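You operate a simulated robot arm through the tools that you are given. There is no shell and no other tool. Be economical: measure what you need, move in short steps, check, and stop when the job is done.

You run a simulated two-armed robot. Do the job below in one go: nothing can be reset, and whatever is moved stays where it is left.

JOB
Pick up the polish jar with one hand, pass it to the other hand and put it on the top of the large blue panel. Set down upright: polish jar.

The check looks at the end state, three seconds after you hand in, the way a careful person would. Anything else that was tipped, shoved, dropped, spilled or broken makes it a failure.

ROBOT AND FRAMES
Two 7-joint arms with two-finger parallel grippers on one trunk, on a base that drives. Base frame: it is fixed to the floor where the robot stands at the start and does not move with it; the origin is under the middle of the robot, x ahead of it, y to its left, z up; the surface under the hand at the start is at about z = 0.88. Readings come in m, rad, newtons and seconds.
The left shoulder is at the start at [-0.082, 0.119, 0.851], the right one opposite. With the tool pointing down near the work surface each hand reaches from about 0.1 to 0.58 m from the robot's upright axis, wherever it stands, measured 20 degrees to its own side. Places, roughly: top of the large blue panel [-1.5, 3.9, 0.9]. Payload 3.43 kg a hand.
The tool frame of a hand sits at the grasp point between the pads (the TCP): z along the fingers, y along the line on which they close. The tips reach 0.03 m beyond it. The gripper opens to 0.094 m. The fingers are 0.028 m wide and 0.01 m thick; the gripper's body (0.05 by 0.096 m) begins 0.055 m behind the TCP.
Orientation is that of the tool frame in the base frame, as a unit quaternion [x, y, z, w]. With the fingers straight down and closing along the base's y, the tool's x points along the base's -x, its y along +y and its z along -z.

CONTROLS
- The arms move only by the tool send_rows. It takes "left_deltas", "right_deltas" or both (then of equal length, played together; a hand with none holds still); each is a list of rows, each an object (a shift or turn left out is 0, a gripper value left out holds the last) with "linear": the shift along the tool's x, y, z in cm, a list of three; "angular": the turn, a rotation vector about the tool's x, y, z in rad, a list of three; "jaw": the opening, from 0 (shut) to 1 (fully open). In form: [{"linear": [tx, ty, tz], "angular": [ax, ay, az], "jaw": jaw}, ...]. A call has 1 to 12 rows; each row shifts and turns the commanded pose from where the row before left it, along the tool's axes as they then stand. A row lasts 0.2 s, in which the tool goes at most 0.05 m and 0.15 rad; a call with a longer step from one row to the next is refused whole, and so is a gripper value outside its range. Where a pose cannot be reached the arm comes as near as it can. A force on the tool above 40 N (or 10 N above the force at the start of the call, whichever is more), or a blocked arm, ends the call early, and 0.2 s more pass. Each finger travels about 0.153 m/s and halts on what it meets, pressing with about 32 N; the grip force reading is that of the motor and also rises with nothing between the fingers. The clock runs only during rows and for 0.2 s after the last one: add rows that do not move to give the fingers time. It gives the time, the measured TCP pose, the force on the tool (base axes), the opening and the grip force at its end, in the units of the frame above (readings bear some noise), with the torque about the TCP (base axes, N m) and any sound that the robot's microphone picked up, and new pictures: "pictures" is both (left out), scene, wrist or none (wrist: the cameras of the hands that moved).
- Cameras (640 x 400 px; columns grow to the right, rows downward): "scene" is now at [0.0358, 0.0008, 1.5651]; the picture's right is [-0.01, -1.00, 0.00], its down [-0.79, 0.01, -0.62] and it looks along [0.62, -0.01, -0.79] (base axes); focal length 272 px, centre (320, 200). "left" rides on the left gripper at [0.076, -0.014, -0.102] in its tool frame; the picture's right is [0.18, 0.98, 0.00], its down [-0.75, 0.14, -0.64] and it looks along [-0.63, 0.12, 0.77] (tool axes); focal length 243 px, centre (320, 200). "right" rides on the right gripper at [0.076, 0.014, -0.102] in its tool frame; the picture's right is [-0.18, 0.98, 0.00], its down [-0.75, -0.14, -0.64] and it looks along [-0.63, -0.12, 0.77] (tool axes); focal length 243 px, centre (320, 200). There is no depth. A picture from a camera that has moved, and an enlarged one, comes with that camera's place and axes in the base frame and with its lens. The place of the scene camera against the robot may be out by one fixed shift of up to 0.018 m in any direction.
- lift_body(by): slides the trunk up (or, below 0, down) by that many m; the arms and the scene camera ride with it, the base frame stays. It gives what a move gives, with no picture.
- steer(legs): drives the robot by 1 to 6 legs, each [ahead, left, turn to the left] in m, m and rad, along the robot's own axes; the way and the turn of a leg run together, so that a leg with both is an arc; at most 1.5 m and 3.142 rad a leg. The arms and the cameras ride along, it lands a little off, and it stops where it bumps. It gives what a move gives, and a new picture of the scene camera.
- pan_tilt(pan, tilt): turns the head with the scene camera to pan (to the left, within 2.496 rad either way) and tilt (down, from -0.506 to 1.204), counted from straight ahead of the robot. It gives what a move gives, and a new picture of the scene camera.
- zoom(camera, box): a new picture of the part [left, top, right, bottom] of that camera's present view, enlarged. No time passes.
- sign_off(): hands the job in; it is judged then, once.

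Go step by step. Nothing tells you exact positions but the pictures and the camera data: compare them with the known pose of the tool, close in by small moves and look again before you grip or let go. The budget is 120 turns and 260 pictures, counting those below and the enlarged ones. Unless the task says otherwise, let go and move clear before handing in.

The tools are called after "Call:" by a JSON object that holds its "method" and its "body". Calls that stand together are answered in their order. send_rows: Moves the arms, as the interface text tells. Its arguments: {"type":"object","properties":{"left_deltas":{"type":"array","items":{"type":"object","properties":{"linear":{"type":"array","items":{"type":"number"}},"angular":{"type":"array","items":{"type":"number"}},"jaw":{"type":"number"}}}},"right_deltas":{"type":"array","items":{"type":"object","properties":{"linear":{"type":"array","items":{"type":"number"}},"angular":{"type":"array","items":{"type":"number"}},"jaw":{"type":"number"}}}},"pictures":{"type":"string","enum":["both","scene","wrist","none"]}},"required":[]} The other tools are called the same way: lift_body (by) slides the trunk up or down; steer (legs) drives the base; pan_tilt (pan, tilt) turns the head that bears the scene camera; zoom (camera, box) takes an enlarged picture of a part of a camera's view; sign_off () hands the job in.

At the start:

```text
clock: 0.0
left_ee_pos: [0.3576, 0.0664, 1.1263]
left_tool_rot: [0.0, 1.0, 0.001, 0.0]
left_force: [0.3, 0.0, 0.0]
left_torque: [0.02, 0.01, 0.0]
left_grip_width: 0.0939
left_grip_force: 0.1
right_ee_pos: [0.3264, -0.1602, 1.1394]
right_tool_rot: [0.0, 1.0, 0.0, 0.0]
right_force: [0.2, -0.1, 0.0]
right_torque: [-0.02, -0.02, -0.02]
right_grip_width: 0.0939
right_grip_force: 0.1
trunk travel left (down, up): [-0.275, 0.06]
robot x, y, heading: [-0.0044, -0.0004, 0.003]
head pan, tilt: [-0.01, 0.908]
```

scene: 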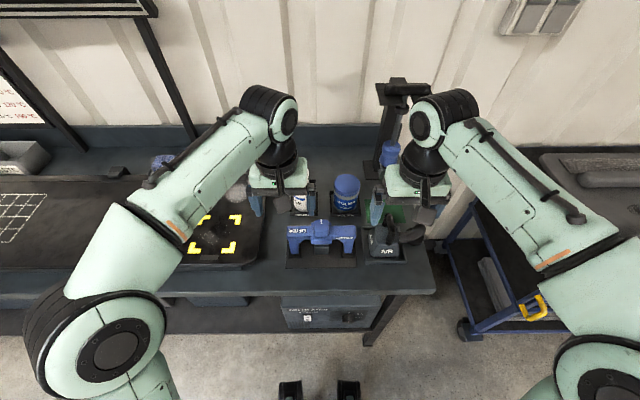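
right: 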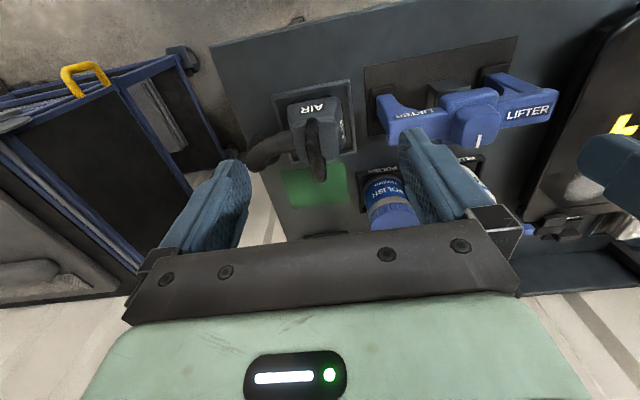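
left: 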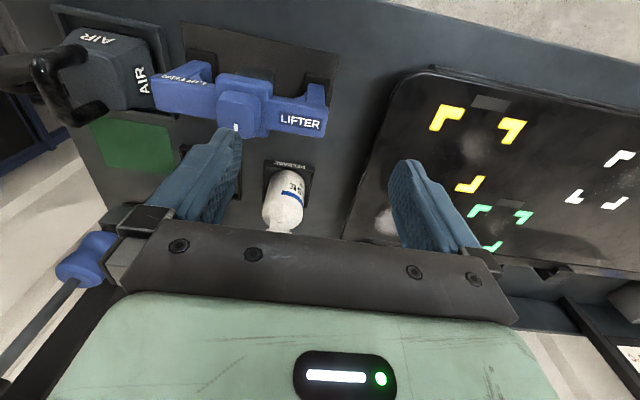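

I see a blue jar marked POLISH between the two hands, behind the lifter. I'll look closer at it and toward the blue panel.

Call:
{"method": "zoom", "body": {"camera": "scene", "box": [240, 140, 440, 270]}}

Call:
{"method": "zoom", "body": {"camera": "right", "box": [240, 60, 560, 260]}}

Call:
{"method": "pan_tilt", "body": {"pan": 1.9, "tilt": 0.3}}

```text
3.08 times, centred on (340, 205) of scene
camera zoom: at [0.0358, 0.0008, 1.5651], right [-0.01, -1.0, 0.0], down [-0.79, 0.01, -0.62], along [0.62, -0.01, -0.79], focal length 838 px, centre (258, 185)
```

zoom: 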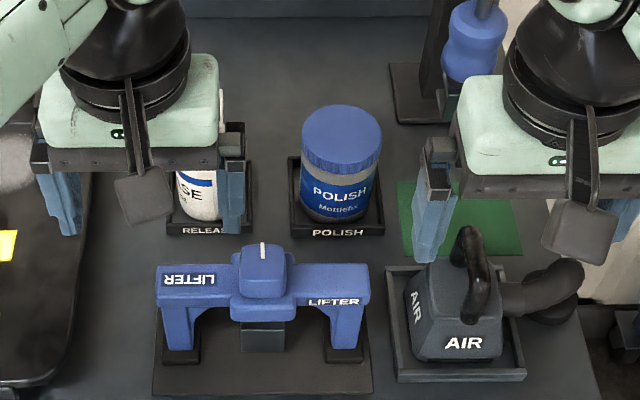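

```text
2.00 times, centred on (400, 160) of right
camera zoom: at [0.2501, -0.1456, 1.2411], right [0.18, 0.98, 0.0], down [0.75, -0.14, 0.64], along [0.63, -0.12, -0.77], focal length 485 px, centre (160, 280)
```

zoom: 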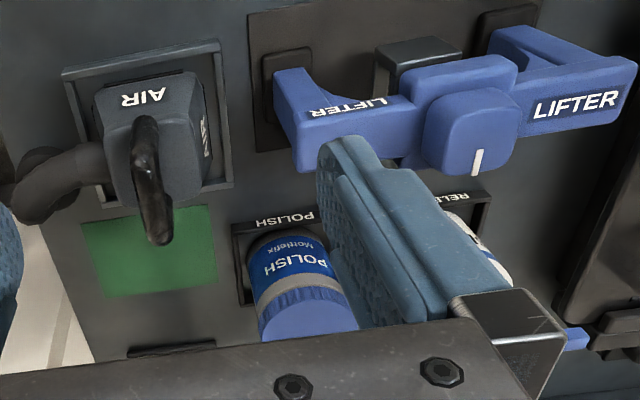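

```text
clock: 1.9
left_ee_pos: [0.3571, 0.0659, 1.1273]
left_tool_rot: [0.0, 1.0, 0.001, -0.001]
left_force: [-0.7, 0.9, 0.6]
left_torque: [-0.01, 0.02, -0.01]
left_grip_width: 0.0943
left_grip_force: 0.0
right_ee_pos: [0.3256, -0.16, 1.1386]
right_tool_rot: [0.0, 1.0, 0.0, -0.001]
right_force: [0.4, -0.4, -0.5]
right_torque: [-0.01, -0.01, 0.01]
right_grip_width: 0.0941
right_grip_force: 0.1
trunk travel left (down, up): [-0.275, 0.06]
robot x, y, heading: [-0.0011, -0.0005, -0.003]
head pan, tilt: [1.901, 0.3]
camera scene: at [-0.0695, 0.09, 1.6178], right [0.95, 0.32, 0.0], down [0.1, -0.28, -0.96], along [-0.31, 0.9, -0.3], focal length 272 px, centre (320, 200)
```

scene: 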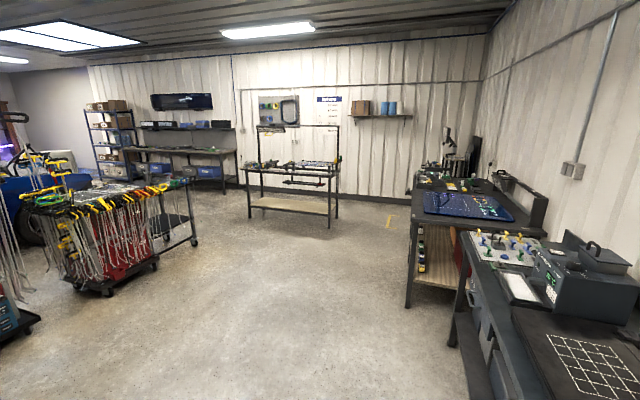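

The panel location projects to the far middle table. I'll zoom on it.

Call:
{"method": "zoom", "body": {"camera": "scene", "box": [230, 115, 360, 225]}}

Call:
{"method": "pan_tilt", "body": {"pan": 0, "tilt": 0.95}}

```text
3.64 times, centred on (295, 170) of scene
camera zoom: at [-0.0695, 0.09, 1.6178], right [0.95, 0.32, 0.0], down [0.1, -0.28, -0.96], along [-0.31, 0.9, -0.3], focal length 990 px, centre (411, 309)
```

zoom: 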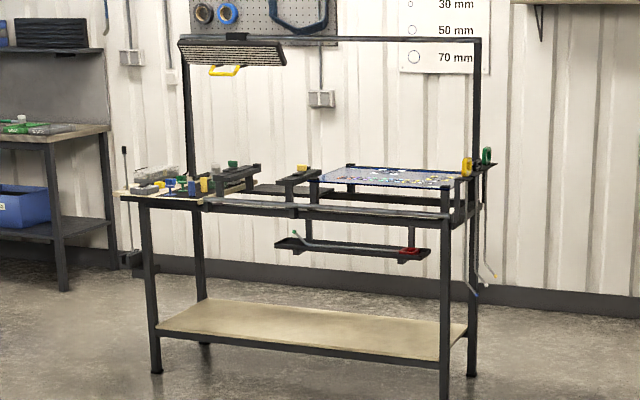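

```text
clock: 3.7
left_ee_pos: [0.3578, 0.0669, 1.1271]
left_tool_rot: [0.0, 1.0, -0.001, 0.0]
left_force: [-0.8, 0.5, 0.4]
left_torque: [0.04, 0.0, -0.02]
left_grip_width: 0.0936
left_grip_force: 0.0
right_ee_pos: [0.326, -0.1621, 1.1387]
right_tool_rot: [0.0, 1.0, 0.001, 0.0]
right_force: [1.2, 1.0, -0.7]
right_torque: [0.02, 0.01, 0.01]
right_grip_width: 0.0941
right_grip_force: 0.0
trunk travel left (down, up): [-0.275, 0.06]
robot x, y, heading: [-0.0004, -0.0006, 0.002]
head pan, tilt: [0.0, 0.949]
camera scene: at [0.0334, 0.0017, 1.562], right [0.0, -1.0, 0.0], down [-0.81, 0.0, -0.58], along [0.58, 0.0, -0.81], focal length 272 px, centre (320, 200)
```

scene: 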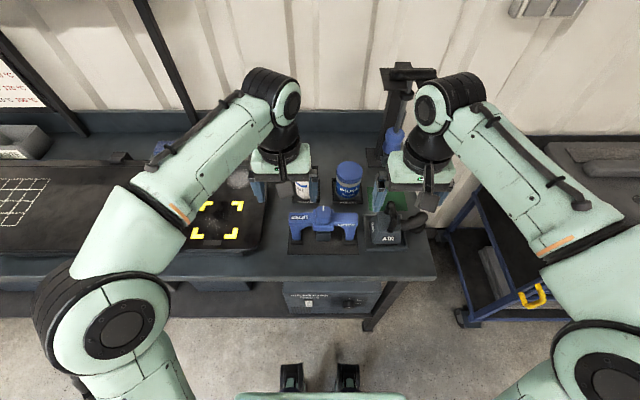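

The jar is near (0.52, -0.085), its lid top around z ≈ 1.01. I'll bring the right hand toward it at height and look again.

Call:
{"method": "send_rows", "body": {"right_deltas": [{"linear": [-4, 2, 0]}, {"linear": [-4, 2, 0]}, {"linear": [-4, 2, 0]}, {"linear": [-3, 1.5, 0]}, {}]}}

```text
clock: 4.9
left_ee_pos: [0.3568, 0.0671, 1.1267]
left_tool_rot: [0.0, 1.0, 0.0, 0.0]
left_force: [0.0, 0.1, 0.2]
left_torque: [-0.02, -0.02, 0.01]
left_grip_width: 0.0942
left_grip_force: 0.1
right_ee_pos: [0.453, -0.0856, 1.1343]
right_tool_rot: [-0.001, 1.0, 0.0, 0.0]
right_force: [-0.2, -0.4, 0.0]
right_torque: [-0.01, -0.02, 0.0]
right_grip_width: 0.0942
right_grip_force: 0.1
right hand out of reach, approached as far as the arm can: row 4
trunk travel left (down, up): [-0.275, 0.06]
robot x, y, heading: [0.0007, -0.0021, 0.003]
head pan, tilt: [0.0, 0.949]
camera scene: at [0.0334, 0.0013, 1.562], right [0.0, -1.0, 0.0], down [-0.81, 0.0, -0.58], along [0.58, 0.0, -0.81], focal length 272 px, centre (320, 200)
camera right: at [0.3782, -0.0707, 1.2372], right [0.18, 0.98, 0.0], down [0.75, -0.14, 0.64], along [0.63, -0.12, -0.77], focal length 243 px, centre (320, 200)
```

scene: 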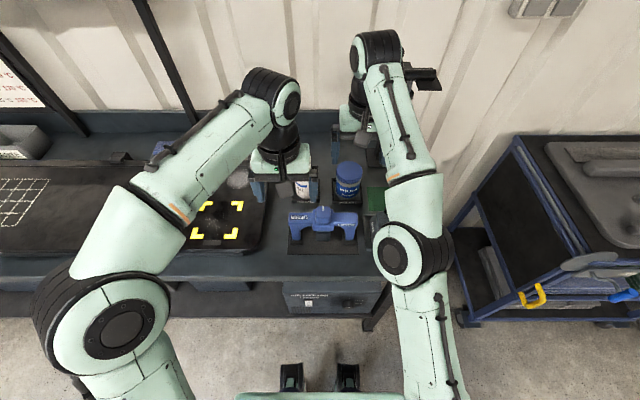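
right: 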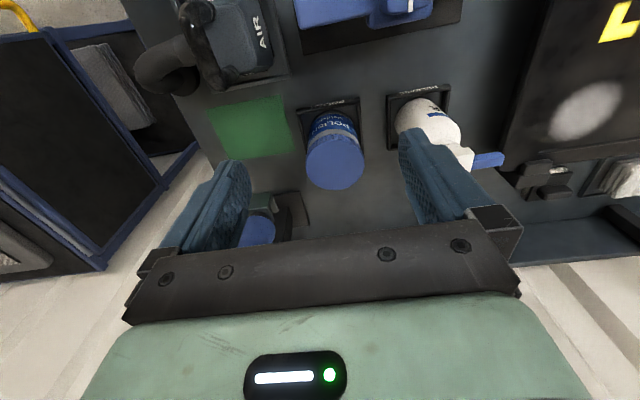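

Jar axis comes out at about (0.518, -0.083), lid diameter about 0.062. The arm is at its limit at this height, so I lower first, then go forward.

Call:
{"method": "send_rows", "body": {"right_deltas": [{"linear": [0, 0, 4]}, {"linear": [0, 0, 3]}, {"linear": [-3.5, 0.2, 0]}, {"linear": [-3, 0, 0]}, {}]}}

```text
clock: 6.1
left_ee_pos: [0.3573, 0.0663, 1.1252]
left_tool_rot: [0.0, 1.0, 0.0, 0.0]
left_force: [-0.3, -0.1, -0.4]
left_torque: [0.0, 0.04, -0.02]
left_grip_width: 0.094
left_grip_force: 0.0
right_ee_pos: [0.4934, -0.0804, 1.0628]
right_tool_rot: [0.001, 1.0, 0.0, 0.0]
right_force: [0.7, 0.8, 0.2]
right_torque: [0.01, 0.03, -0.02]
right_grip_width: 0.0941
right_grip_force: 0.1
right hand out of reach, approached as far as the arm can: row 4
trunk travel left (down, up): [-0.275, 0.06]
robot x, y, heading: [-0.003, 0.0, 0.0]
head pan, tilt: [0.0, 0.949]
camera scene: at [0.0337, 0.0017, 1.562], right [0.0, -1.0, 0.0], down [-0.81, 0.0, -0.58], along [0.58, 0.0, -0.81], focal length 272 px, centre (320, 200)
camera right: at [0.4177, -0.0658, 1.1643], right [0.18, 0.98, 0.0], down [0.75, -0.14, 0.64], along [0.63, -0.12, -0.77], focal length 243 px, centre (320, 200)
```

scene: 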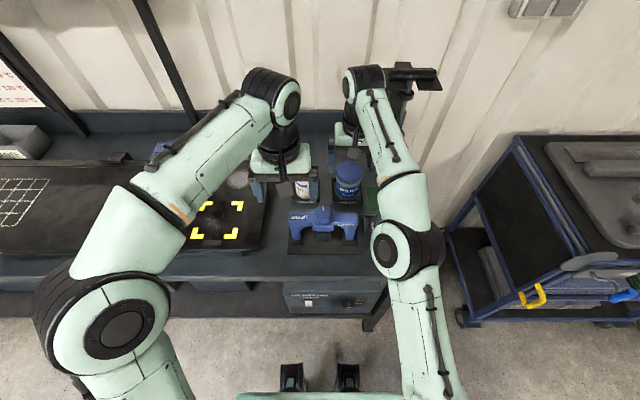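
right: 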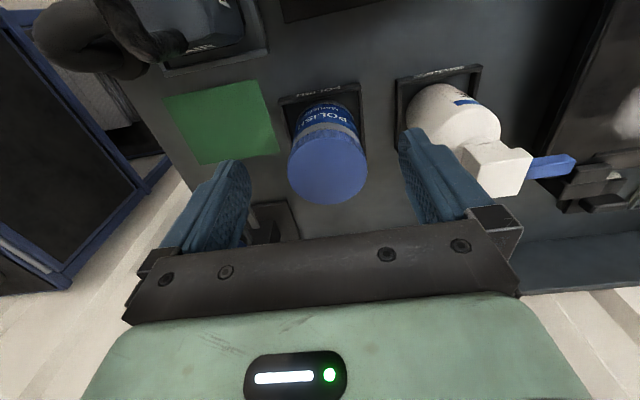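

Lid top centre triangulates to (0.516, -0.079, 1.008), diameter 0.061. I lower further and check the x reach.

Call:
{"method": "send_rows", "body": {"right_deltas": [{"linear": [0, 0, 3]}, {"linear": [-1, 0, 2]}, {}], "pictures": "wrist"}}

```text
clock: 6.9
left_ee_pos: [0.3569, 0.0649, 1.1262]
left_tool_rot: [0.0, 1.0, -0.001, 0.0]
left_force: [-0.9, -0.2, 0.4]
left_torque: [-0.03, 0.01, 0.02]
left_grip_width: 0.094
left_grip_force: 0.0
right_ee_pos: [0.5063, -0.0819, 1.0115]
right_tool_rot: [0.0, 1.0, 0.0, 0.001]
right_force: [0.1, 0.3, 0.2]
right_torque: [0.0, 0.0, -0.01]
right_grip_width: 0.0939
right_grip_force: 0.1
trunk travel left (down, up): [-0.275, 0.06]
robot x, y, heading: [-0.0003, -0.0002, 0.001]
head pan, tilt: [0.0, 0.949]
camera right: at [0.4292, -0.0675, 1.1135], right [0.18, 0.98, 0.0], down [0.75, -0.14, 0.64], along [0.63, -0.12, -0.77], focal length 243 px, centre (320, 200)
```

right: 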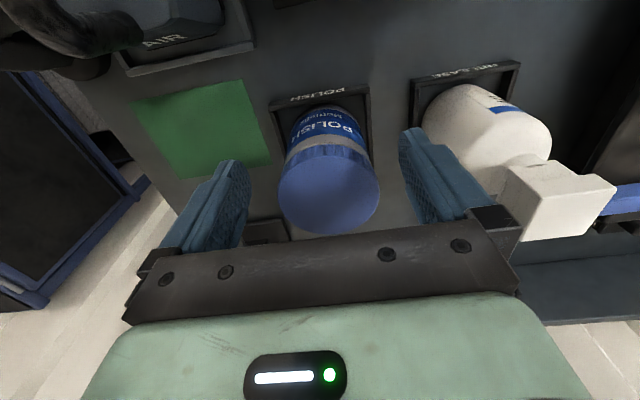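

Lid is centred between the fingers at about x = 0.517. I go forward 1 cm and down to z ≈ 0.983, keeping the lower half of the jar free for the other hand.

Call:
{"method": "send_rows", "body": {"right_deltas": [{"linear": [-1, 0.2, 1.4]}, {"linear": [0, 0, 1.4]}, {}], "pictures": "both"}}

```text
clock: 7.7
left_ee_pos: [0.3572, 0.0663, 1.1262]
left_tool_rot: [0.0, 1.0, -0.001, 0.0]
left_force: [0.0, 0.6, 0.6]
left_torque: [-0.02, 0.01, -0.03]
left_grip_width: 0.0942
left_grip_force: 0.1
right_ee_pos: [0.515, -0.0798, 0.9839]
right_tool_rot: [-0.001, 1.0, -0.001, 0.0]
right_force: [0.2, -0.4, -0.4]
right_torque: [0.02, 0.04, -0.01]
right_grip_width: 0.094
right_grip_force: 0.1
trunk travel left (down, up): [-0.275, 0.06]
robot x, y, heading: [0.0006, 0.0018, -0.003]
head pan, tilt: [0.0, 0.949]
camera scene: at [0.0336, 0.0017, 1.562], right [0.0, -1.0, 0.0], down [-0.81, 0.0, -0.58], along [0.58, 0.0, -0.81], focal length 272 px, centre (320, 200)
camera right: at [0.4383, -0.0647, 1.0847], right [0.18, 0.98, 0.0], down [0.75, -0.14, 0.64], along [0.63, -0.12, -0.77], focal length 243 px, centre (320, 200)
```

scene: 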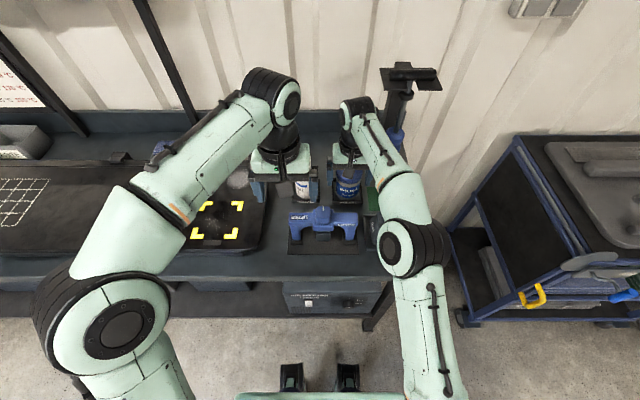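
right: 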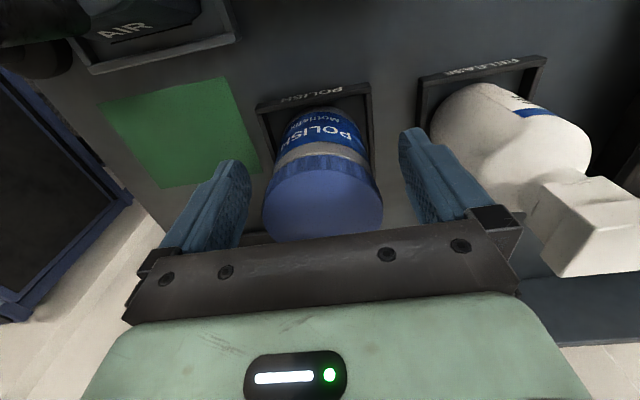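

The lid height estimate varies between 0.965 and 0.99, so I'll zoom in before lowering more.

Call:
{"method": "zoom", "body": {"camera": "right", "box": [220, 70, 460, 250]}}

Call:
{"method": "zoom", "body": {"camera": "scene", "box": [290, 120, 410, 260]}}

Call:
{"method": "zoom", "body": {"camera": "left", "box": [60, 100, 320, 300]}}

```text
2.22 times, centred on (340, 160) of right
camera zoom: at [0.4383, -0.0647, 1.0847], right [0.18, 0.98, 0.0], down [0.75, -0.14, 0.64], along [0.63, -0.12, -0.77], focal length 539 px, centre (276, 289)
```

zoom: 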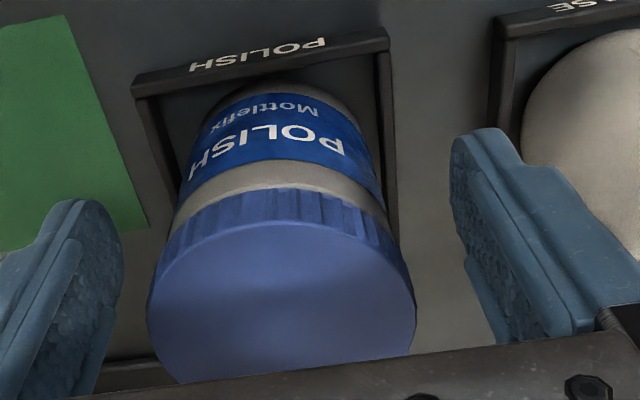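

```text
2.86 times, centred on (350, 190) of scene
camera zoom: at [0.0336, 0.0017, 1.562], right [0.0, -1.0, 0.0], down [-0.81, 0.0, -0.58], along [0.58, 0.0, -0.81], focal length 778 px, centre (234, 229)
```

zoom: 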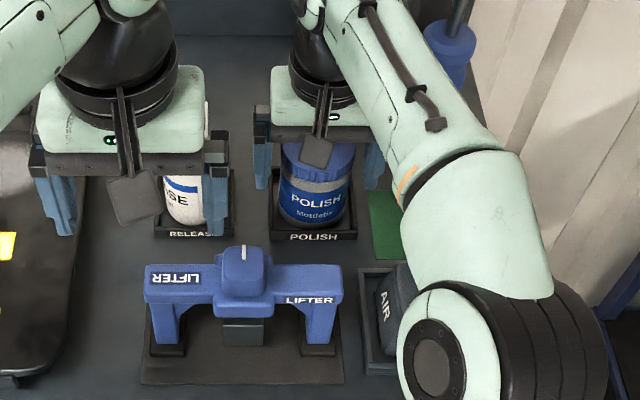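

```text
2.00 times, centred on (190, 200) of left
camera zoom: at [0.2812, 0.0522, 1.2286], right [-0.18, 0.98, 0.0], down [0.75, 0.14, 0.64], along [0.63, 0.12, -0.77], focal length 485 px, centre (580, 200)
```

zoom: 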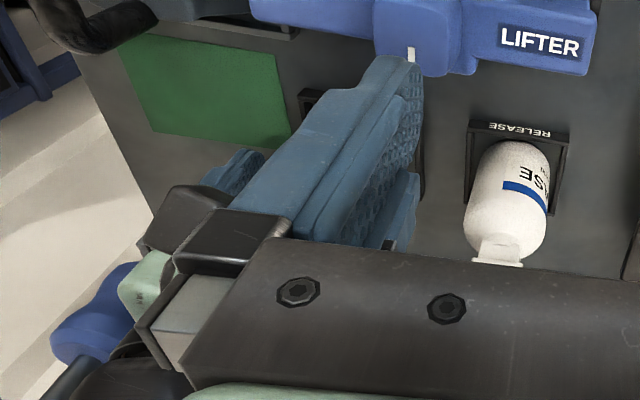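

The lid top is about 0.99 and the jar is about 0.11 tall, well centred between the fingers. I go down 6 mm and close.

Call:
{"method": "send_rows", "body": {"right_deltas": [{"linear": [0, 0, 0.6]}, {"jaw": 0.75}, {"jaw": 0.5}, {"jaw": 0.4}, {"jaw": 0.4}, {}], "pictures": "wrist"}}

```text
clock: 9.1
left_ee_pos: [0.3578, 0.0658, 1.126]
left_tool_rot: [0.0, 1.0, 0.0, 0.001]
left_force: [0.6, -0.3, 0.6]
left_torque: [0.02, 0.0, -0.03]
left_grip_width: 0.0938
left_grip_force: 0.2
right_ee_pos: [0.512, -0.0788, 0.9762]
right_tool_rot: [0.0, 1.0, 0.0, 0.001]
right_force: [-1.9, -1.8, 1.1]
right_torque: [-0.09, 0.04, -0.04]
right_grip_width: 0.0672
right_grip_force: 32.3
trunk travel left (down, up): [-0.275, 0.06]
robot x, y, heading: [-0.0007, 0.0002, 0.003]
head pan, tilt: [0.0, 0.949]
camera right: at [0.437, -0.0644, 1.0786], right [0.18, 0.98, 0.0], down [0.75, -0.14, 0.64], along [0.63, -0.12, -0.77], focal length 243 px, centre (320, 200)
```

right: 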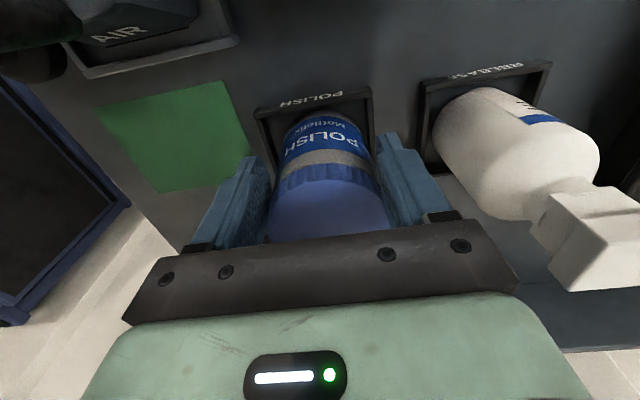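

Gripped at width 0.067. I lift it straight up a few cm and look.

Call:
{"method": "send_rows", "body": {"right_deltas": [{"linear": [0, 0, -2]}, {"linear": [0, 0, -3]}, {"linear": [0, 0, -3]}, {"linear": [2, 0, -3]}, {"linear": [4, 0, -2]}, {"linear": [4, 0, -1]}, {}]}}

```text
clock: 10.7
left_ee_pos: [0.3586, 0.0667, 1.1267]
left_tool_rot: [0.0, 1.0, 0.0, 0.0]
left_force: [0.4, -0.2, -0.1]
left_torque: [0.0, 0.0, 0.01]
left_grip_width: 0.0941
left_grip_force: 0.1
right_ee_pos: [0.4087, -0.0785, 1.1044]
right_tool_rot: [0.001, 1.0, 0.001, 0.002]
right_force: [-0.3, 0.9, -0.2]
right_torque: [0.01, 0.01, 0.01]
right_grip_width: 0.0378
right_grip_force: 0.3
right hand out of reach, approached as far as the arm can: row 3, 4
trunk travel left (down, up): [-0.275, 0.06]
robot x, y, heading: [-0.0048, 0.0023, -0.001]
head pan, tilt: [0.0, 0.949]
camera scene: at [0.035, 0.0016, 1.5621], right [0.0, -1.0, 0.0], down [-0.81, 0.0, -0.58], along [0.58, 0.0, -0.81], focal length 272 px, centre (320, 200)
camera right: at [0.3333, -0.0649, 1.2067], right [0.18, 0.98, 0.0], down [0.75, -0.14, 0.64], along [0.63, -0.12, -0.77], focal length 243 px, centre (320, 200)
```

scene: 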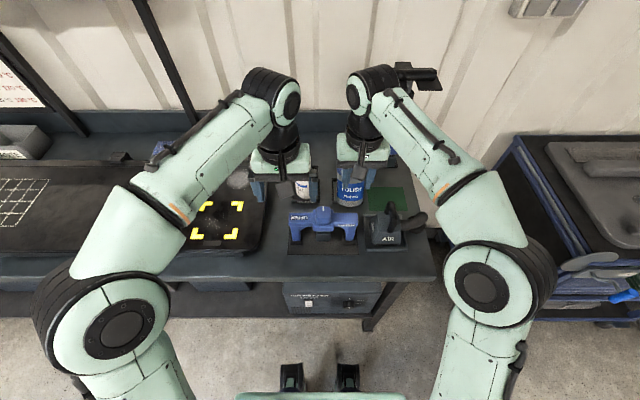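
right: 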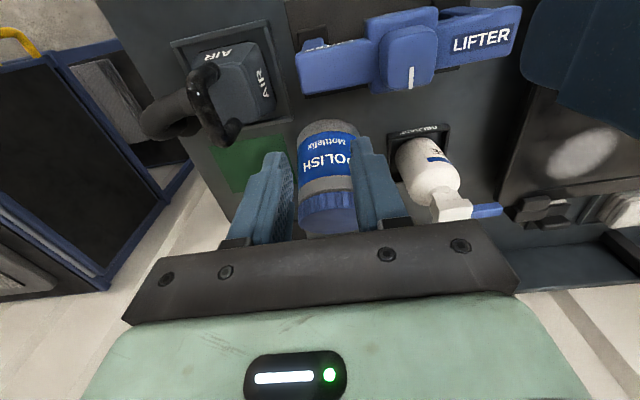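

The grip reading dropped, so the jar may have slipped. I look closely before doing anything else.

Call:
{"method": "zoom", "body": {"camera": "scene", "box": [270, 130, 430, 250]}}

Call:
{"method": "zoom", "body": {"camera": "right", "box": [200, 80, 480, 260]}}

Call:
{"method": "zoom", "body": {"camera": "left", "box": [0, 0, 640, 400]}}

```text
3.33 times, centred on (350, 190) of scene
camera zoom: at [0.035, 0.0016, 1.5621], right [0.0, -1.0, 0.0], down [-0.81, 0.0, -0.58], along [0.58, 0.0, -0.81], focal length 908 px, centre (220, 233)
```

zoom: 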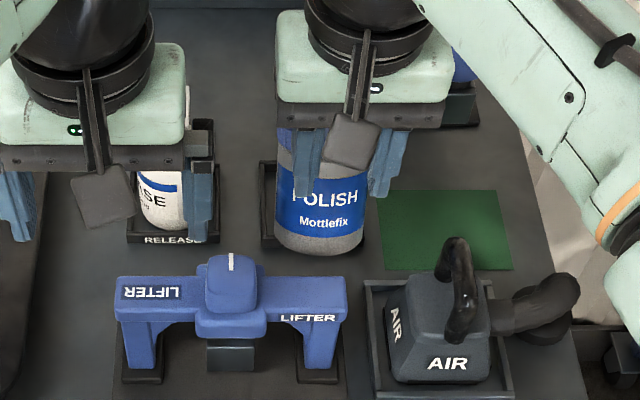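

```text
2.22 times, centred on (340, 170) of right
camera zoom: at [0.3333, -0.0649, 1.2067], right [0.18, 0.98, 0.0], down [0.75, -0.14, 0.64], along [0.63, -0.12, -0.77], focal length 539 px, centre (276, 267)
```

zoom: 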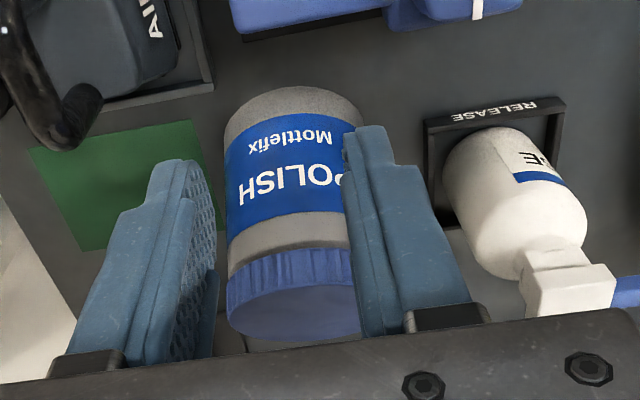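

```text
1.00 times, centred on (320, 200) of left (not enlarged: the box is as wide or as high as the picture)
camera zoom: at [0.2825, 0.0522, 1.2284], right [-0.18, 0.98, 0.0], down [0.75, 0.14, 0.64], along [0.63, 0.12, -0.77], focal length 243 px, centre (320, 200)
```

zoom: 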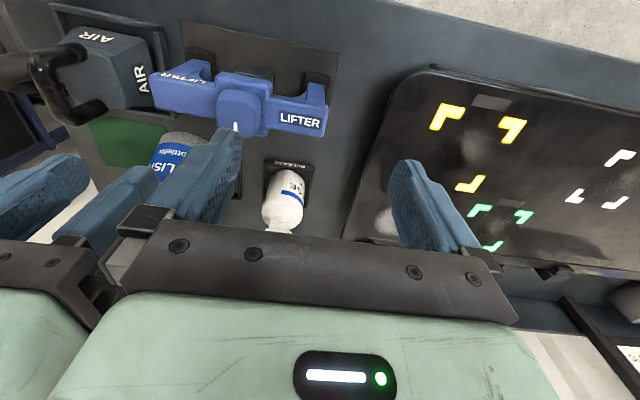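

The jar looks to be free and still moving. I hold still one tick and look where it ends up.

Call:
{"method": "send_rows", "body": {"right_deltas": [{}]}}

```text
clock: 11.1
left_ee_pos: [0.3587, 0.066, 1.1263]
left_tool_rot: [-0.001, 1.0, 0.0, 0.001]
left_force: [0.7, -0.1, 0.3]
left_torque: [-0.03, 0.03, 0.02]
left_grip_width: 0.0939
left_grip_force: 0.1
right_ee_pos: [0.4081, -0.0809, 1.105]
right_tool_rot: [0.0, 1.0, 0.0, 0.0]
right_force: [0.2, 0.9, -0.1]
right_torque: [0.0, -0.03, 0.01]
right_grip_width: 0.0376
right_grip_force: 0.1
trunk travel left (down, up): [-0.275, 0.06]
robot x, y, heading: [-0.0002, -0.0009, -0.001]
head pan, tilt: [0.0, 0.949]
camera scene: at [0.034, 0.002, 1.562], right [0.0, -1.0, 0.0], down [-0.81, 0.0, -0.58], along [0.58, 0.0, -0.81], focal length 272 px, centre (320, 200)
camera right: at [0.3327, -0.0647, 1.2064], right [0.18, 0.98, 0.0], down [0.75, -0.14, 0.64], along [0.63, -0.12, -0.77], focal length 243 px, centre (320, 200)
```

scene: 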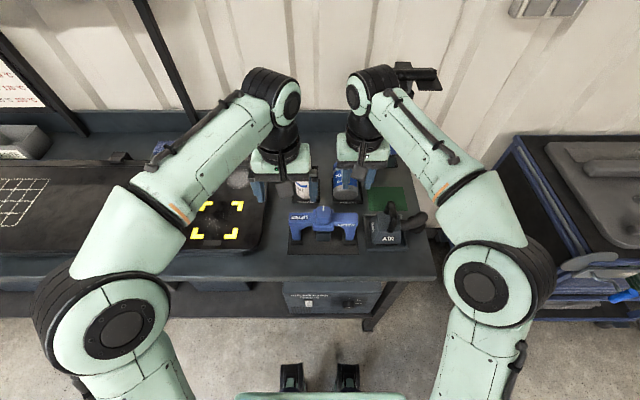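
right: 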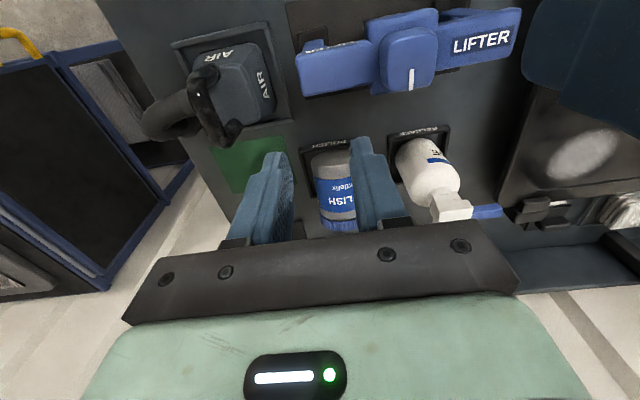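

It fell back toward its tray. I let it settle, back the hand away, and look.

Call:
{"method": "send_rows", "body": {"right_deltas": [{"linear": [3, 0, -2]}, {"linear": [4, -3, -1], "jaw": 1}, {"linear": [2, -4, 0]}, {}, {}, {}]}}

Call:
{"method": "zoom", "body": {"camera": "scene", "box": [270, 130, 430, 250]}}

Call:
{"method": "zoom", "body": {"camera": "right", "box": [260, 50, 520, 230]}}

```text
refused: row 2 steps farther than a row can; nothing moved
```

```text
3.33 times, centred on (350, 190) of scene
camera zoom: at [0.034, 0.002, 1.562], right [0.0, -1.0, 0.0], down [-0.81, 0.0, -0.58], along [0.58, 0.0, -0.81], focal length 908 px, centre (220, 233)
```

zoom: 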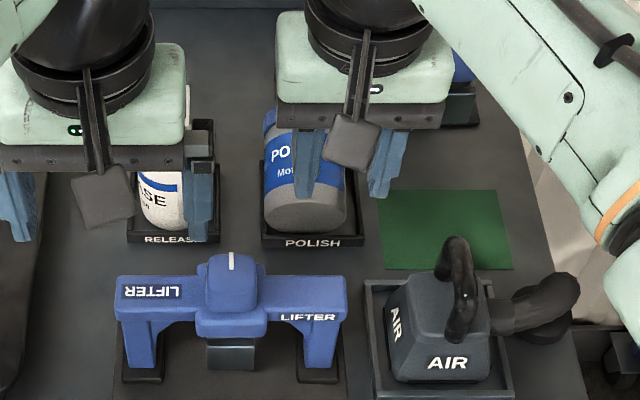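

```text
2.22 times, centred on (390, 140) of right
camera zoom: at [0.3327, -0.0647, 1.2064], right [0.18, 0.98, 0.0], down [0.75, -0.14, 0.64], along [0.63, -0.12, -0.77], focal length 539 px, centre (164, 333)
```

zoom: 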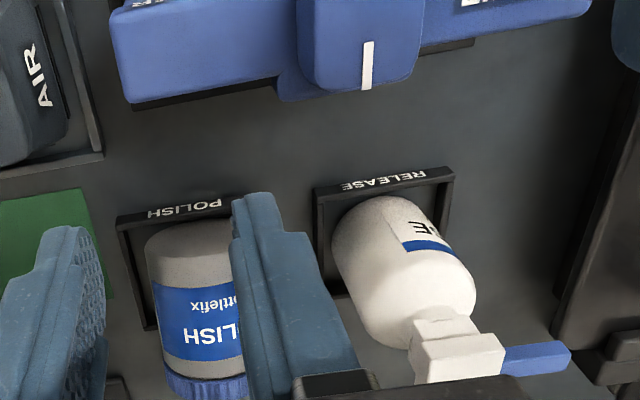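

Call:
{"method": "send_rows", "body": {"right_deltas": [{"linear": [3, 0, -2]}, {"linear": [4, -2, -1], "jaw": 1}, {"linear": [2, -4, 0]}, {"linear": [0, -4, 0]}, {}, {}], "pictures": "wrist"}}

Call:
{"method": "zoom", "body": {"camera": "scene", "box": [270, 100, 430, 250]}}

Call:
{"method": "zoom", "body": {"camera": "right", "box": [260, 50, 580, 230]}}

```text
clock: 12.5
left_ee_pos: [0.3574, 0.067, 1.1265]
left_tool_rot: [0.0, 1.0, 0.0, -0.001]
left_force: [0.3, 0.4, 0.6]
left_torque: [-0.02, 0.05, 0.03]
left_grip_width: 0.094
left_grip_force: 0.1
right_ee_pos: [0.3157, -0.1811, 1.1314]
right_tool_rot: [0.0, 1.0, 0.0, 0.0]
right_force: [-0.2, 0.1, 0.6]
right_torque: [0.01, -0.01, 0.03]
right_grip_width: 0.094
right_grip_force: 0.0
trunk travel left (down, up): [-0.275, 0.06]
robot x, y, heading: [-0.0003, -0.0024, 0.0]
head pan, tilt: [0.0, 0.949]
camera right: at [0.2404, -0.166, 1.2337], right [0.18, 0.98, 0.0], down [0.75, -0.14, 0.64], along [0.63, -0.12, -0.77], focal length 243 px, centre (320, 200)
```

right: 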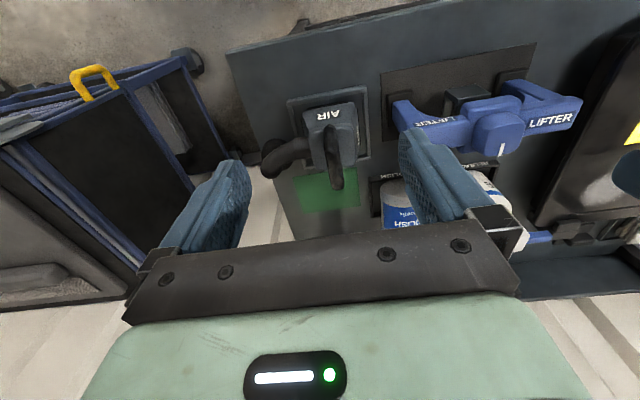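

```text
2.67 times, centred on (350, 175) of scene
camera zoom: at [0.0334, 0.0014, 1.5619], right [0.0, -1.0, 0.0], down [-0.81, 0.0, -0.58], along [0.58, 0.0, -0.81], focal length 726 px, centre (240, 267)
```

zoom: 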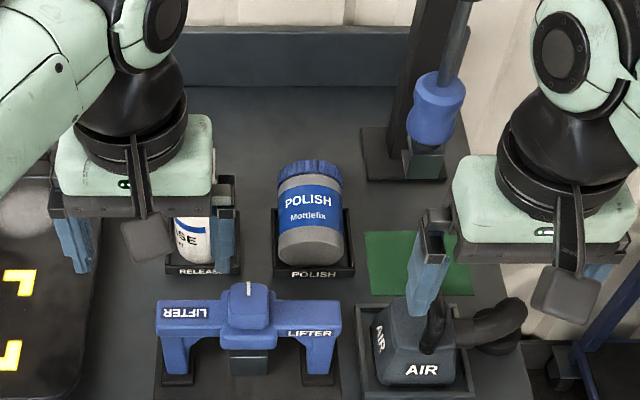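

```text
2.00 times, centred on (420, 140) of right
camera zoom: at [0.2404, -0.166, 1.2337], right [0.18, 0.98, 0.0], down [0.75, -0.14, 0.64], along [0.63, -0.12, -0.77], focal length 485 px, centre (120, 320)
```

zoom: 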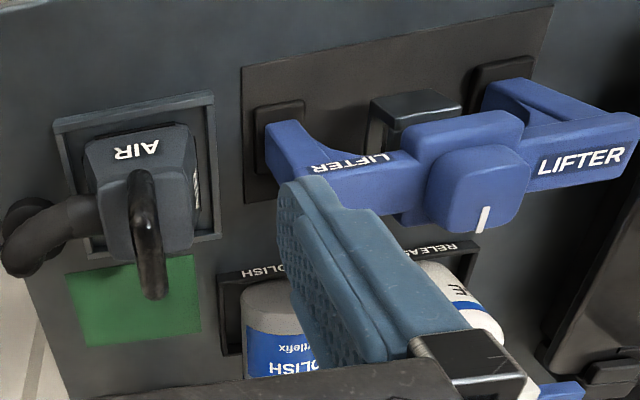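

The jar is upright-ish no more: it leans backward in its tray, axis still in the forward plane, nothing else moved. I bring the open right hand back for a closer look.

Call:
{"method": "send_rows", "body": {"right_deltas": [{"linear": [-1, 4, 0]}, {"linear": [-3, 3, 0]}, {"linear": [-3, 3, 0]}, {}], "pictures": "wrist"}}

Call:
{"method": "zoom", "body": {"camera": "right", "box": [220, 70, 480, 240]}}

Call:
{"method": "zoom", "body": {"camera": "left", "box": [60, 90, 320, 250]}}

```text
clock: 13.5
left_ee_pos: [0.3564, 0.0655, 1.1274]
left_tool_rot: [0.0, 1.0, 0.0, 0.0]
left_force: [-0.5, 0.6, 0.1]
left_torque: [0.01, 0.0, -0.01]
left_grip_width: 0.0939
left_grip_force: 0.0
right_ee_pos: [0.3907, -0.0795, 1.1289]
right_tool_rot: [0.0, 1.0, 0.0, 0.0]
right_force: [-0.5, 0.0, 0.0]
right_torque: [0.0, -0.06, 0.03]
right_grip_width: 0.0943
right_grip_force: 0.0
trunk travel left (down, up): [-0.275, 0.06]
robot x, y, heading: [-0.0026, -0.0002, -0.0]
head pan, tilt: [0.0, 0.949]
camera right: at [0.3142, -0.0638, 1.2314], right [0.18, 0.98, 0.0], down [0.75, -0.14, 0.64], along [0.63, -0.12, -0.77], focal length 243 px, centre (320, 200)
```

right: 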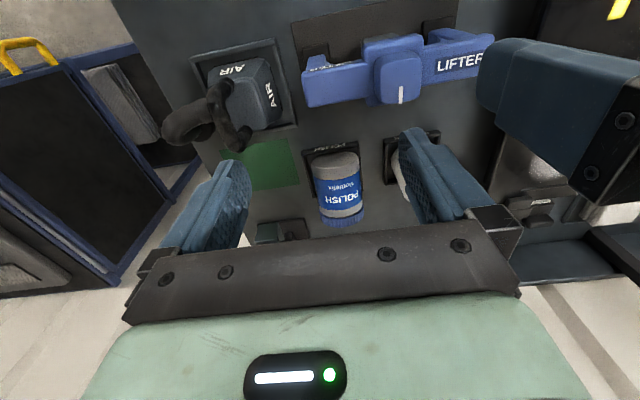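

```text
2.35 times, centred on (350, 155) of right
camera zoom: at [0.3142, -0.0638, 1.2314], right [0.18, 0.98, 0.0], down [0.75, -0.14, 0.64], along [0.63, -0.12, -0.77], focal length 571 px, centre (249, 306)
```

zoom: 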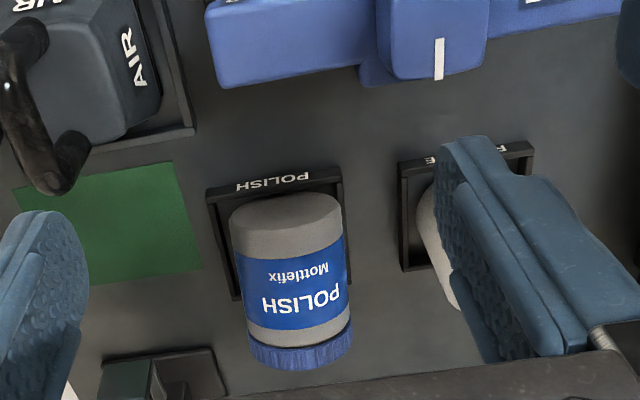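

```text
2.46 times, centred on (190, 170) of left
camera zoom: at [0.2804, 0.0514, 1.2288], right [-0.18, 0.98, 0.0], down [0.75, 0.14, 0.64], along [0.63, 0.12, -0.77], focal length 597 px, centre (640, 274)
```

zoom: 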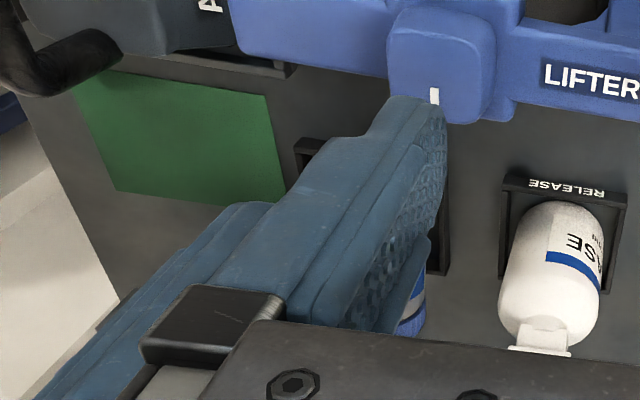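

The jar lies nearly horizontal, base toward me (x ≈ 0.49), lid away (x ≈ 0.60), y ≈ -0.079, axis z ≈ 0.93. A vertical grasp closing across it works, and I can turn it upright afterwards by pitching the hand. I approach above it.

Call:
{"method": "send_rows", "body": {"right_deltas": [{"linear": [-2, 0, 3]}, {"linear": [-3, 0, 3]}, {"linear": [-3, 0, 3]}, {"linear": [-2, 0, 3]}, {"linear": [-2, 0, 2]}, {}], "pictures": "wrist"}}

Call:
{"method": "zoom", "body": {"camera": "right", "box": [220, 70, 480, 240]}}

Call:
{"method": "zoom", "body": {"camera": "scene", "box": [270, 110, 430, 230]}}

```text
clock: 14.9
left_ee_pos: [0.356, 0.0653, 1.1271]
left_tool_rot: [0.0, 1.0, 0.0, 0.0]
left_force: [-0.6, 0.0, 0.7]
left_torque: [0.03, -0.02, -0.01]
left_grip_width: 0.0941
left_grip_force: 0.0
right_ee_pos: [0.5078, -0.0782, 0.9939]
right_tool_rot: [0.0, 1.0, 0.0, 0.0]
right_force: [0.0, -0.2, -0.1]
right_torque: [0.01, -0.03, 0.01]
right_grip_width: 0.0938
right_grip_force: 0.1
trunk travel left (down, up): [-0.275, 0.06]
robot x, y, heading: [0.0027, -0.0028, 0.0]
head pan, tilt: [0.0, 0.949]
camera right: at [0.4319, -0.0634, 1.0961], right [0.18, 0.98, 0.0], down [0.75, -0.14, 0.64], along [0.63, -0.12, -0.77], focal length 243 px, centre (320, 200)
```

right: 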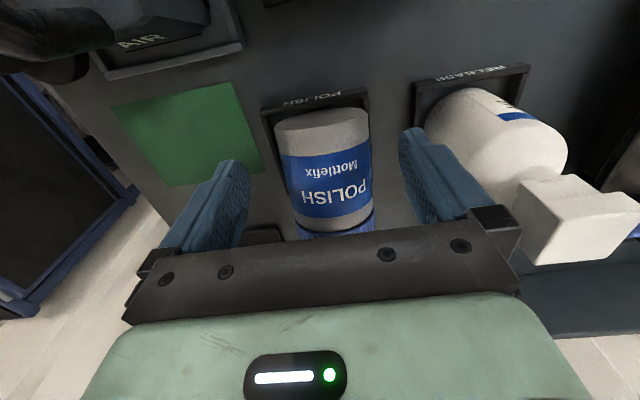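

```text
2.35 times, centred on (350, 155) of right
camera zoom: at [0.4319, -0.0634, 1.0961], right [0.18, 0.98, 0.0], down [0.75, -0.14, 0.64], along [0.63, -0.12, -0.77], focal length 571 px, centre (249, 306)
```

zoom: 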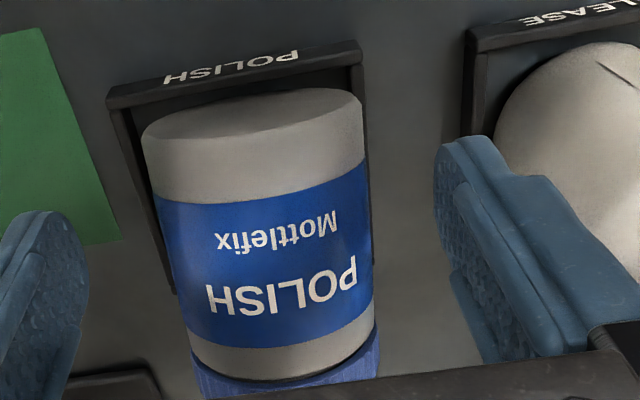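

```text
3.33 times, centred on (350, 170) of scene
camera zoom: at [0.0329, 0.0015, 1.562], right [0.0, -1.0, 0.0], down [-0.81, 0.0, -0.58], along [0.58, 0.0, -0.81], focal length 908 px, centre (220, 300)
```

zoom: 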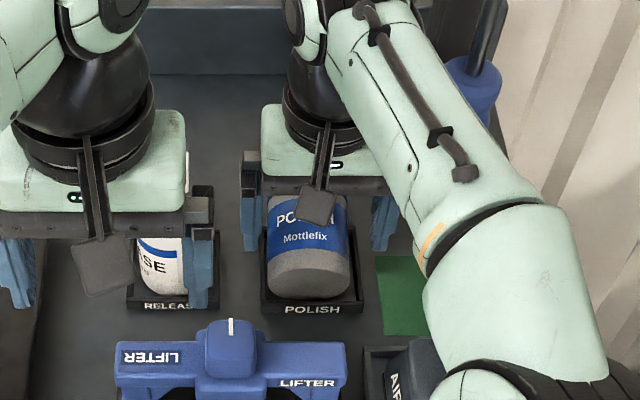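

The jar tilts about 16°, base centre (0.501, -0.077, 0.93). I go to its body at (0.535, -0.077, 0.945) and close fully.

Call:
{"method": "send_rows", "body": {"right_deltas": [{"linear": [-1.4, 0.1, 1.6]}, {"linear": [-1.3, 0, 1.6]}, {"linear": [0, 0, 1.6]}, {}], "pictures": "wrist"}}

Call:
{"method": "zoom", "body": {"camera": "scene", "box": [270, 110, 430, 230]}}

```text
clock: 15.9
left_ee_pos: [0.3579, 0.0666, 1.1257]
left_tool_rot: [0.0, 1.0, -0.001, 0.0]
left_force: [-0.4, 0.1, 0.0]
left_torque: [0.01, -0.01, 0.02]
left_grip_width: 0.0939
left_grip_force: 0.1
right_ee_pos: [0.5315, -0.0769, 0.9452]
right_tool_rot: [0.0, 1.0, 0.0, 0.0]
right_force: [0.3, 0.0, -0.5]
right_torque: [-0.01, 0.01, 0.01]
right_grip_width: 0.094
right_grip_force: 0.1
right hand out of reach, approached as far as the arm can: row 2
trunk travel left (down, up): [-0.275, 0.06]
robot x, y, heading: [-0.0005, -0.0004, -0.004]
head pan, tilt: [0.0, 0.949]
camera right: at [0.4556, -0.0632, 1.0481], right [0.18, 0.98, 0.0], down [0.75, -0.14, 0.64], along [0.63, -0.12, -0.77], focal length 243 px, centre (320, 200)
```

right: 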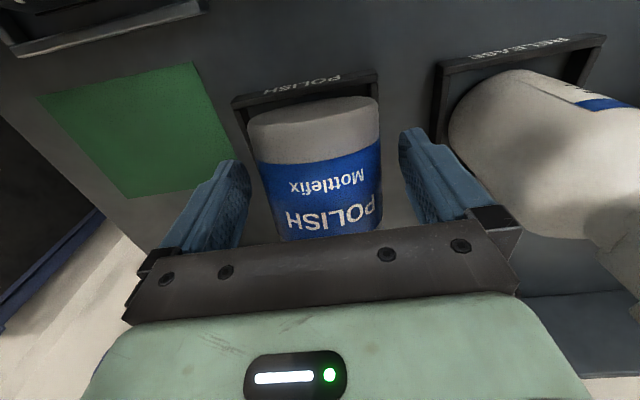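

```text
3.33 times, centred on (350, 170) of scene
camera zoom: at [0.0335, 0.0017, 1.562], right [0.0, -1.0, 0.0], down [-0.81, 0.0, -0.58], along [0.58, 0.0, -0.81], focal length 908 px, centre (220, 300)
```

zoom: 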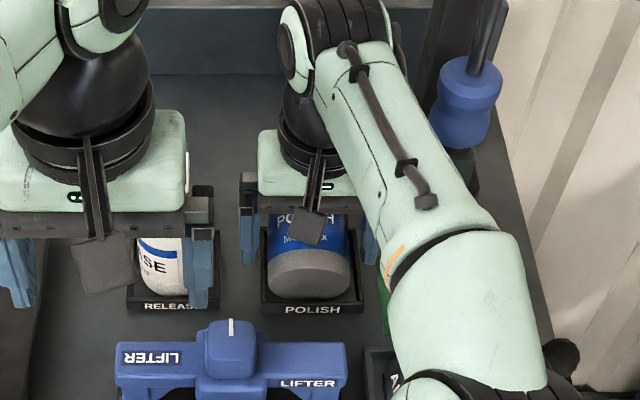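

Well centred. I close.

Call:
{"method": "send_rows", "body": {"right_deltas": [{"jaw": 0.75}, {"jaw": 0.6}, {"jaw": 0.3}, {"jaw": 0}, {}, {}], "pictures": "wrist"}}

```text
clock: 17.3
left_ee_pos: [0.359, 0.0669, 1.1265]
left_tool_rot: [0.0, 1.0, 0.0, 0.0]
left_force: [-0.3, 1.0, 0.1]
left_torque: [0.03, -0.03, -0.02]
left_grip_width: 0.094
left_grip_force: 0.0
right_ee_pos: [0.531, -0.078, 0.9467]
right_tool_rot: [0.0, 1.0, 0.0, 0.0]
right_force: [0.2, -1.7, 0.5]
right_torque: [-0.06, -0.09, -0.06]
right_grip_width: 0.0712
right_grip_force: 31.9
trunk travel left (down, up): [-0.275, 0.06]
robot x, y, heading: [-0.0002, -0.0013, 0.005]
head pan, tilt: [0.0, 0.949]
camera right: at [0.4555, -0.0633, 1.0482], right [0.18, 0.98, 0.0], down [0.75, -0.14, 0.64], along [0.63, -0.12, -0.77], focal length 243 px, centre (320, 200)
```

right: 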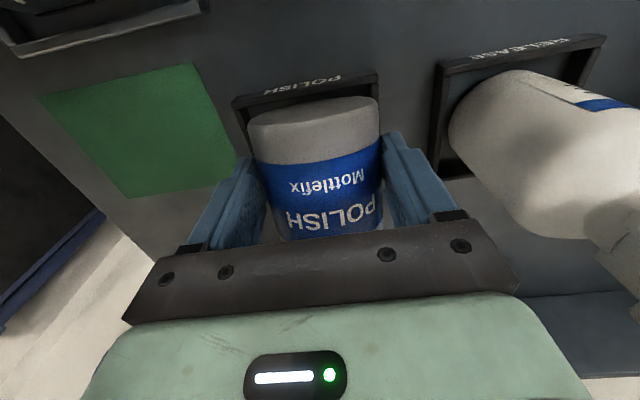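

Body gripped at 0.0712. I lift 3 cm slowly and check.

Call:
{"method": "send_rows", "body": {"right_deltas": [{"linear": [0, 0, -0.7]}, {"linear": [0, 0, -0.8]}, {"linear": [0, 0, -0.8]}, {"linear": [0.3, 0, -0.8]}, {}], "pictures": "wrist"}}

Call:
{"method": "zoom", "body": {"camera": "scene", "box": [270, 110, 430, 230]}}

```text
clock: 18.5
left_ee_pos: [0.3576, 0.0666, 1.1259]
left_tool_rot: [0.0, 1.0, 0.0, -0.001]
left_force: [0.3, -0.3, -0.3]
left_torque: [-0.03, 0.01, 0.0]
left_grip_width: 0.0941
left_grip_force: 0.0
right_ee_pos: [0.5276, -0.0775, 0.9767]
right_tool_rot: [0.001, 1.0, 0.0, 0.0]
right_force: [0.7, -0.7, -3.8]
right_torque: [0.0, 0.04, 0.01]
right_grip_width: 0.0712
right_grip_force: 32.3
trunk travel left (down, up): [-0.275, 0.06]
robot x, y, heading: [0.0006, 0.0012, 0.003]
head pan, tilt: [0.0, 0.949]
camera right: at [0.4525, -0.0625, 1.0781], right [0.18, 0.98, 0.0], down [0.75, -0.14, 0.64], along [0.63, -0.12, -0.77], focal length 243 px, centre (320, 200)
```

right: 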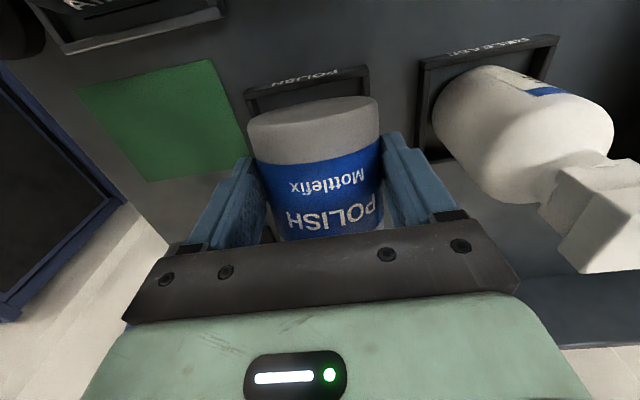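

```text
3.33 times, centred on (350, 170) of scene
camera zoom: at [0.0341, 0.0016, 1.5619], right [0.0, -1.0, 0.0], down [-0.81, 0.0, -0.58], along [0.58, 0.0, -0.81], focal length 908 px, centre (220, 300)
```

zoom: 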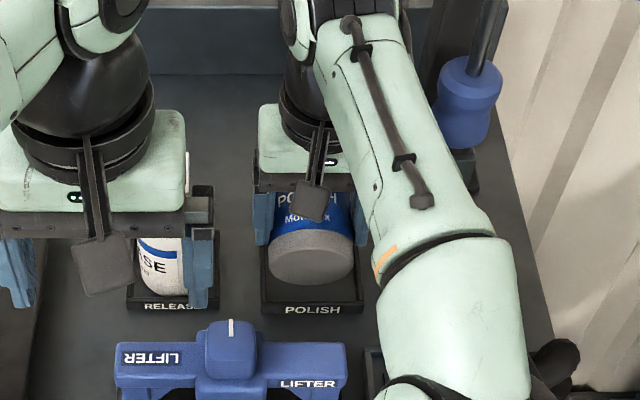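

Held (weight about 3.8 N). I lift and draw back gently while moving the left hand aside.

Call:
{"method": "send_rows", "body": {"right_deltas": [{"linear": [0.5, 0, -1.2]}, {"linear": [1, 0, -1.5]}, {"linear": [1.3, 0, -1.5]}, {"linear": [1.3, 0, -1.5]}, {"linear": [1.3, 0, -1.5]}, {"linear": [1.3, 0, -1.5]}, {"linear": [1.3, 0, -1.5]}, {"linear": [1, 0, -1.2]}, {"linear": [0.5, 0, -0.8]}, {}], "left_deltas": [{"linear": [0, 1, 0]}, {"linear": [0, 2, 0]}, {"linear": [0, 2, -1]}, {"linear": [0, 2, -1]}, {"linear": [0, 2, -1]}, {"linear": [0, 2, 0]}, {"linear": [0, 1, 0]}, {}, {}, {}], "pictures": "scene"}}

```text
clock: 20.7
left_ee_pos: [0.3572, 0.1844, 1.1576]
left_tool_rot: [0.0, 1.0, 0.0, 0.0]
left_force: [-0.5, -0.6, -0.3]
left_torque: [-0.01, -0.03, -0.02]
left_grip_width: 0.094
left_grip_force: 0.1
right_ee_pos: [0.4334, -0.0791, 1.0978]
right_tool_rot: [0.0, 1.0, 0.0, 0.0]
right_force: [0.0, -0.2, -4.0]
right_torque: [-0.02, 0.1, 0.01]
right_grip_width: 0.0707
right_grip_force: 31.7
trunk travel left (down, up): [-0.275, 0.06]
robot x, y, heading: [0.0003, -0.0007, 0.001]
head pan, tilt: [0.0, 0.949]
camera scene: at [0.0339, 0.0015, 1.5619], right [0.0, -1.0, 0.0], down [-0.81, 0.0, -0.58], along [0.58, 0.0, -0.81], focal length 272 px, centre (320, 200)
```

scene: 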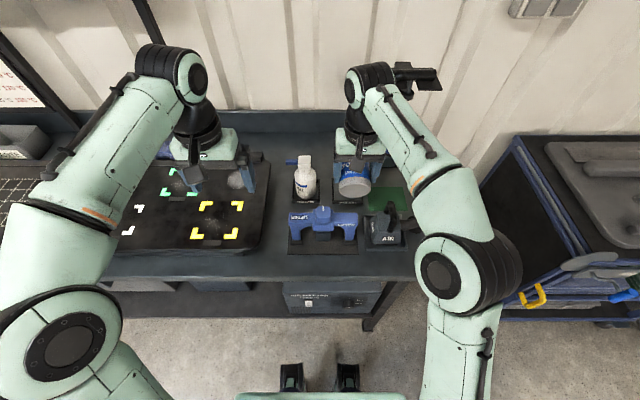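

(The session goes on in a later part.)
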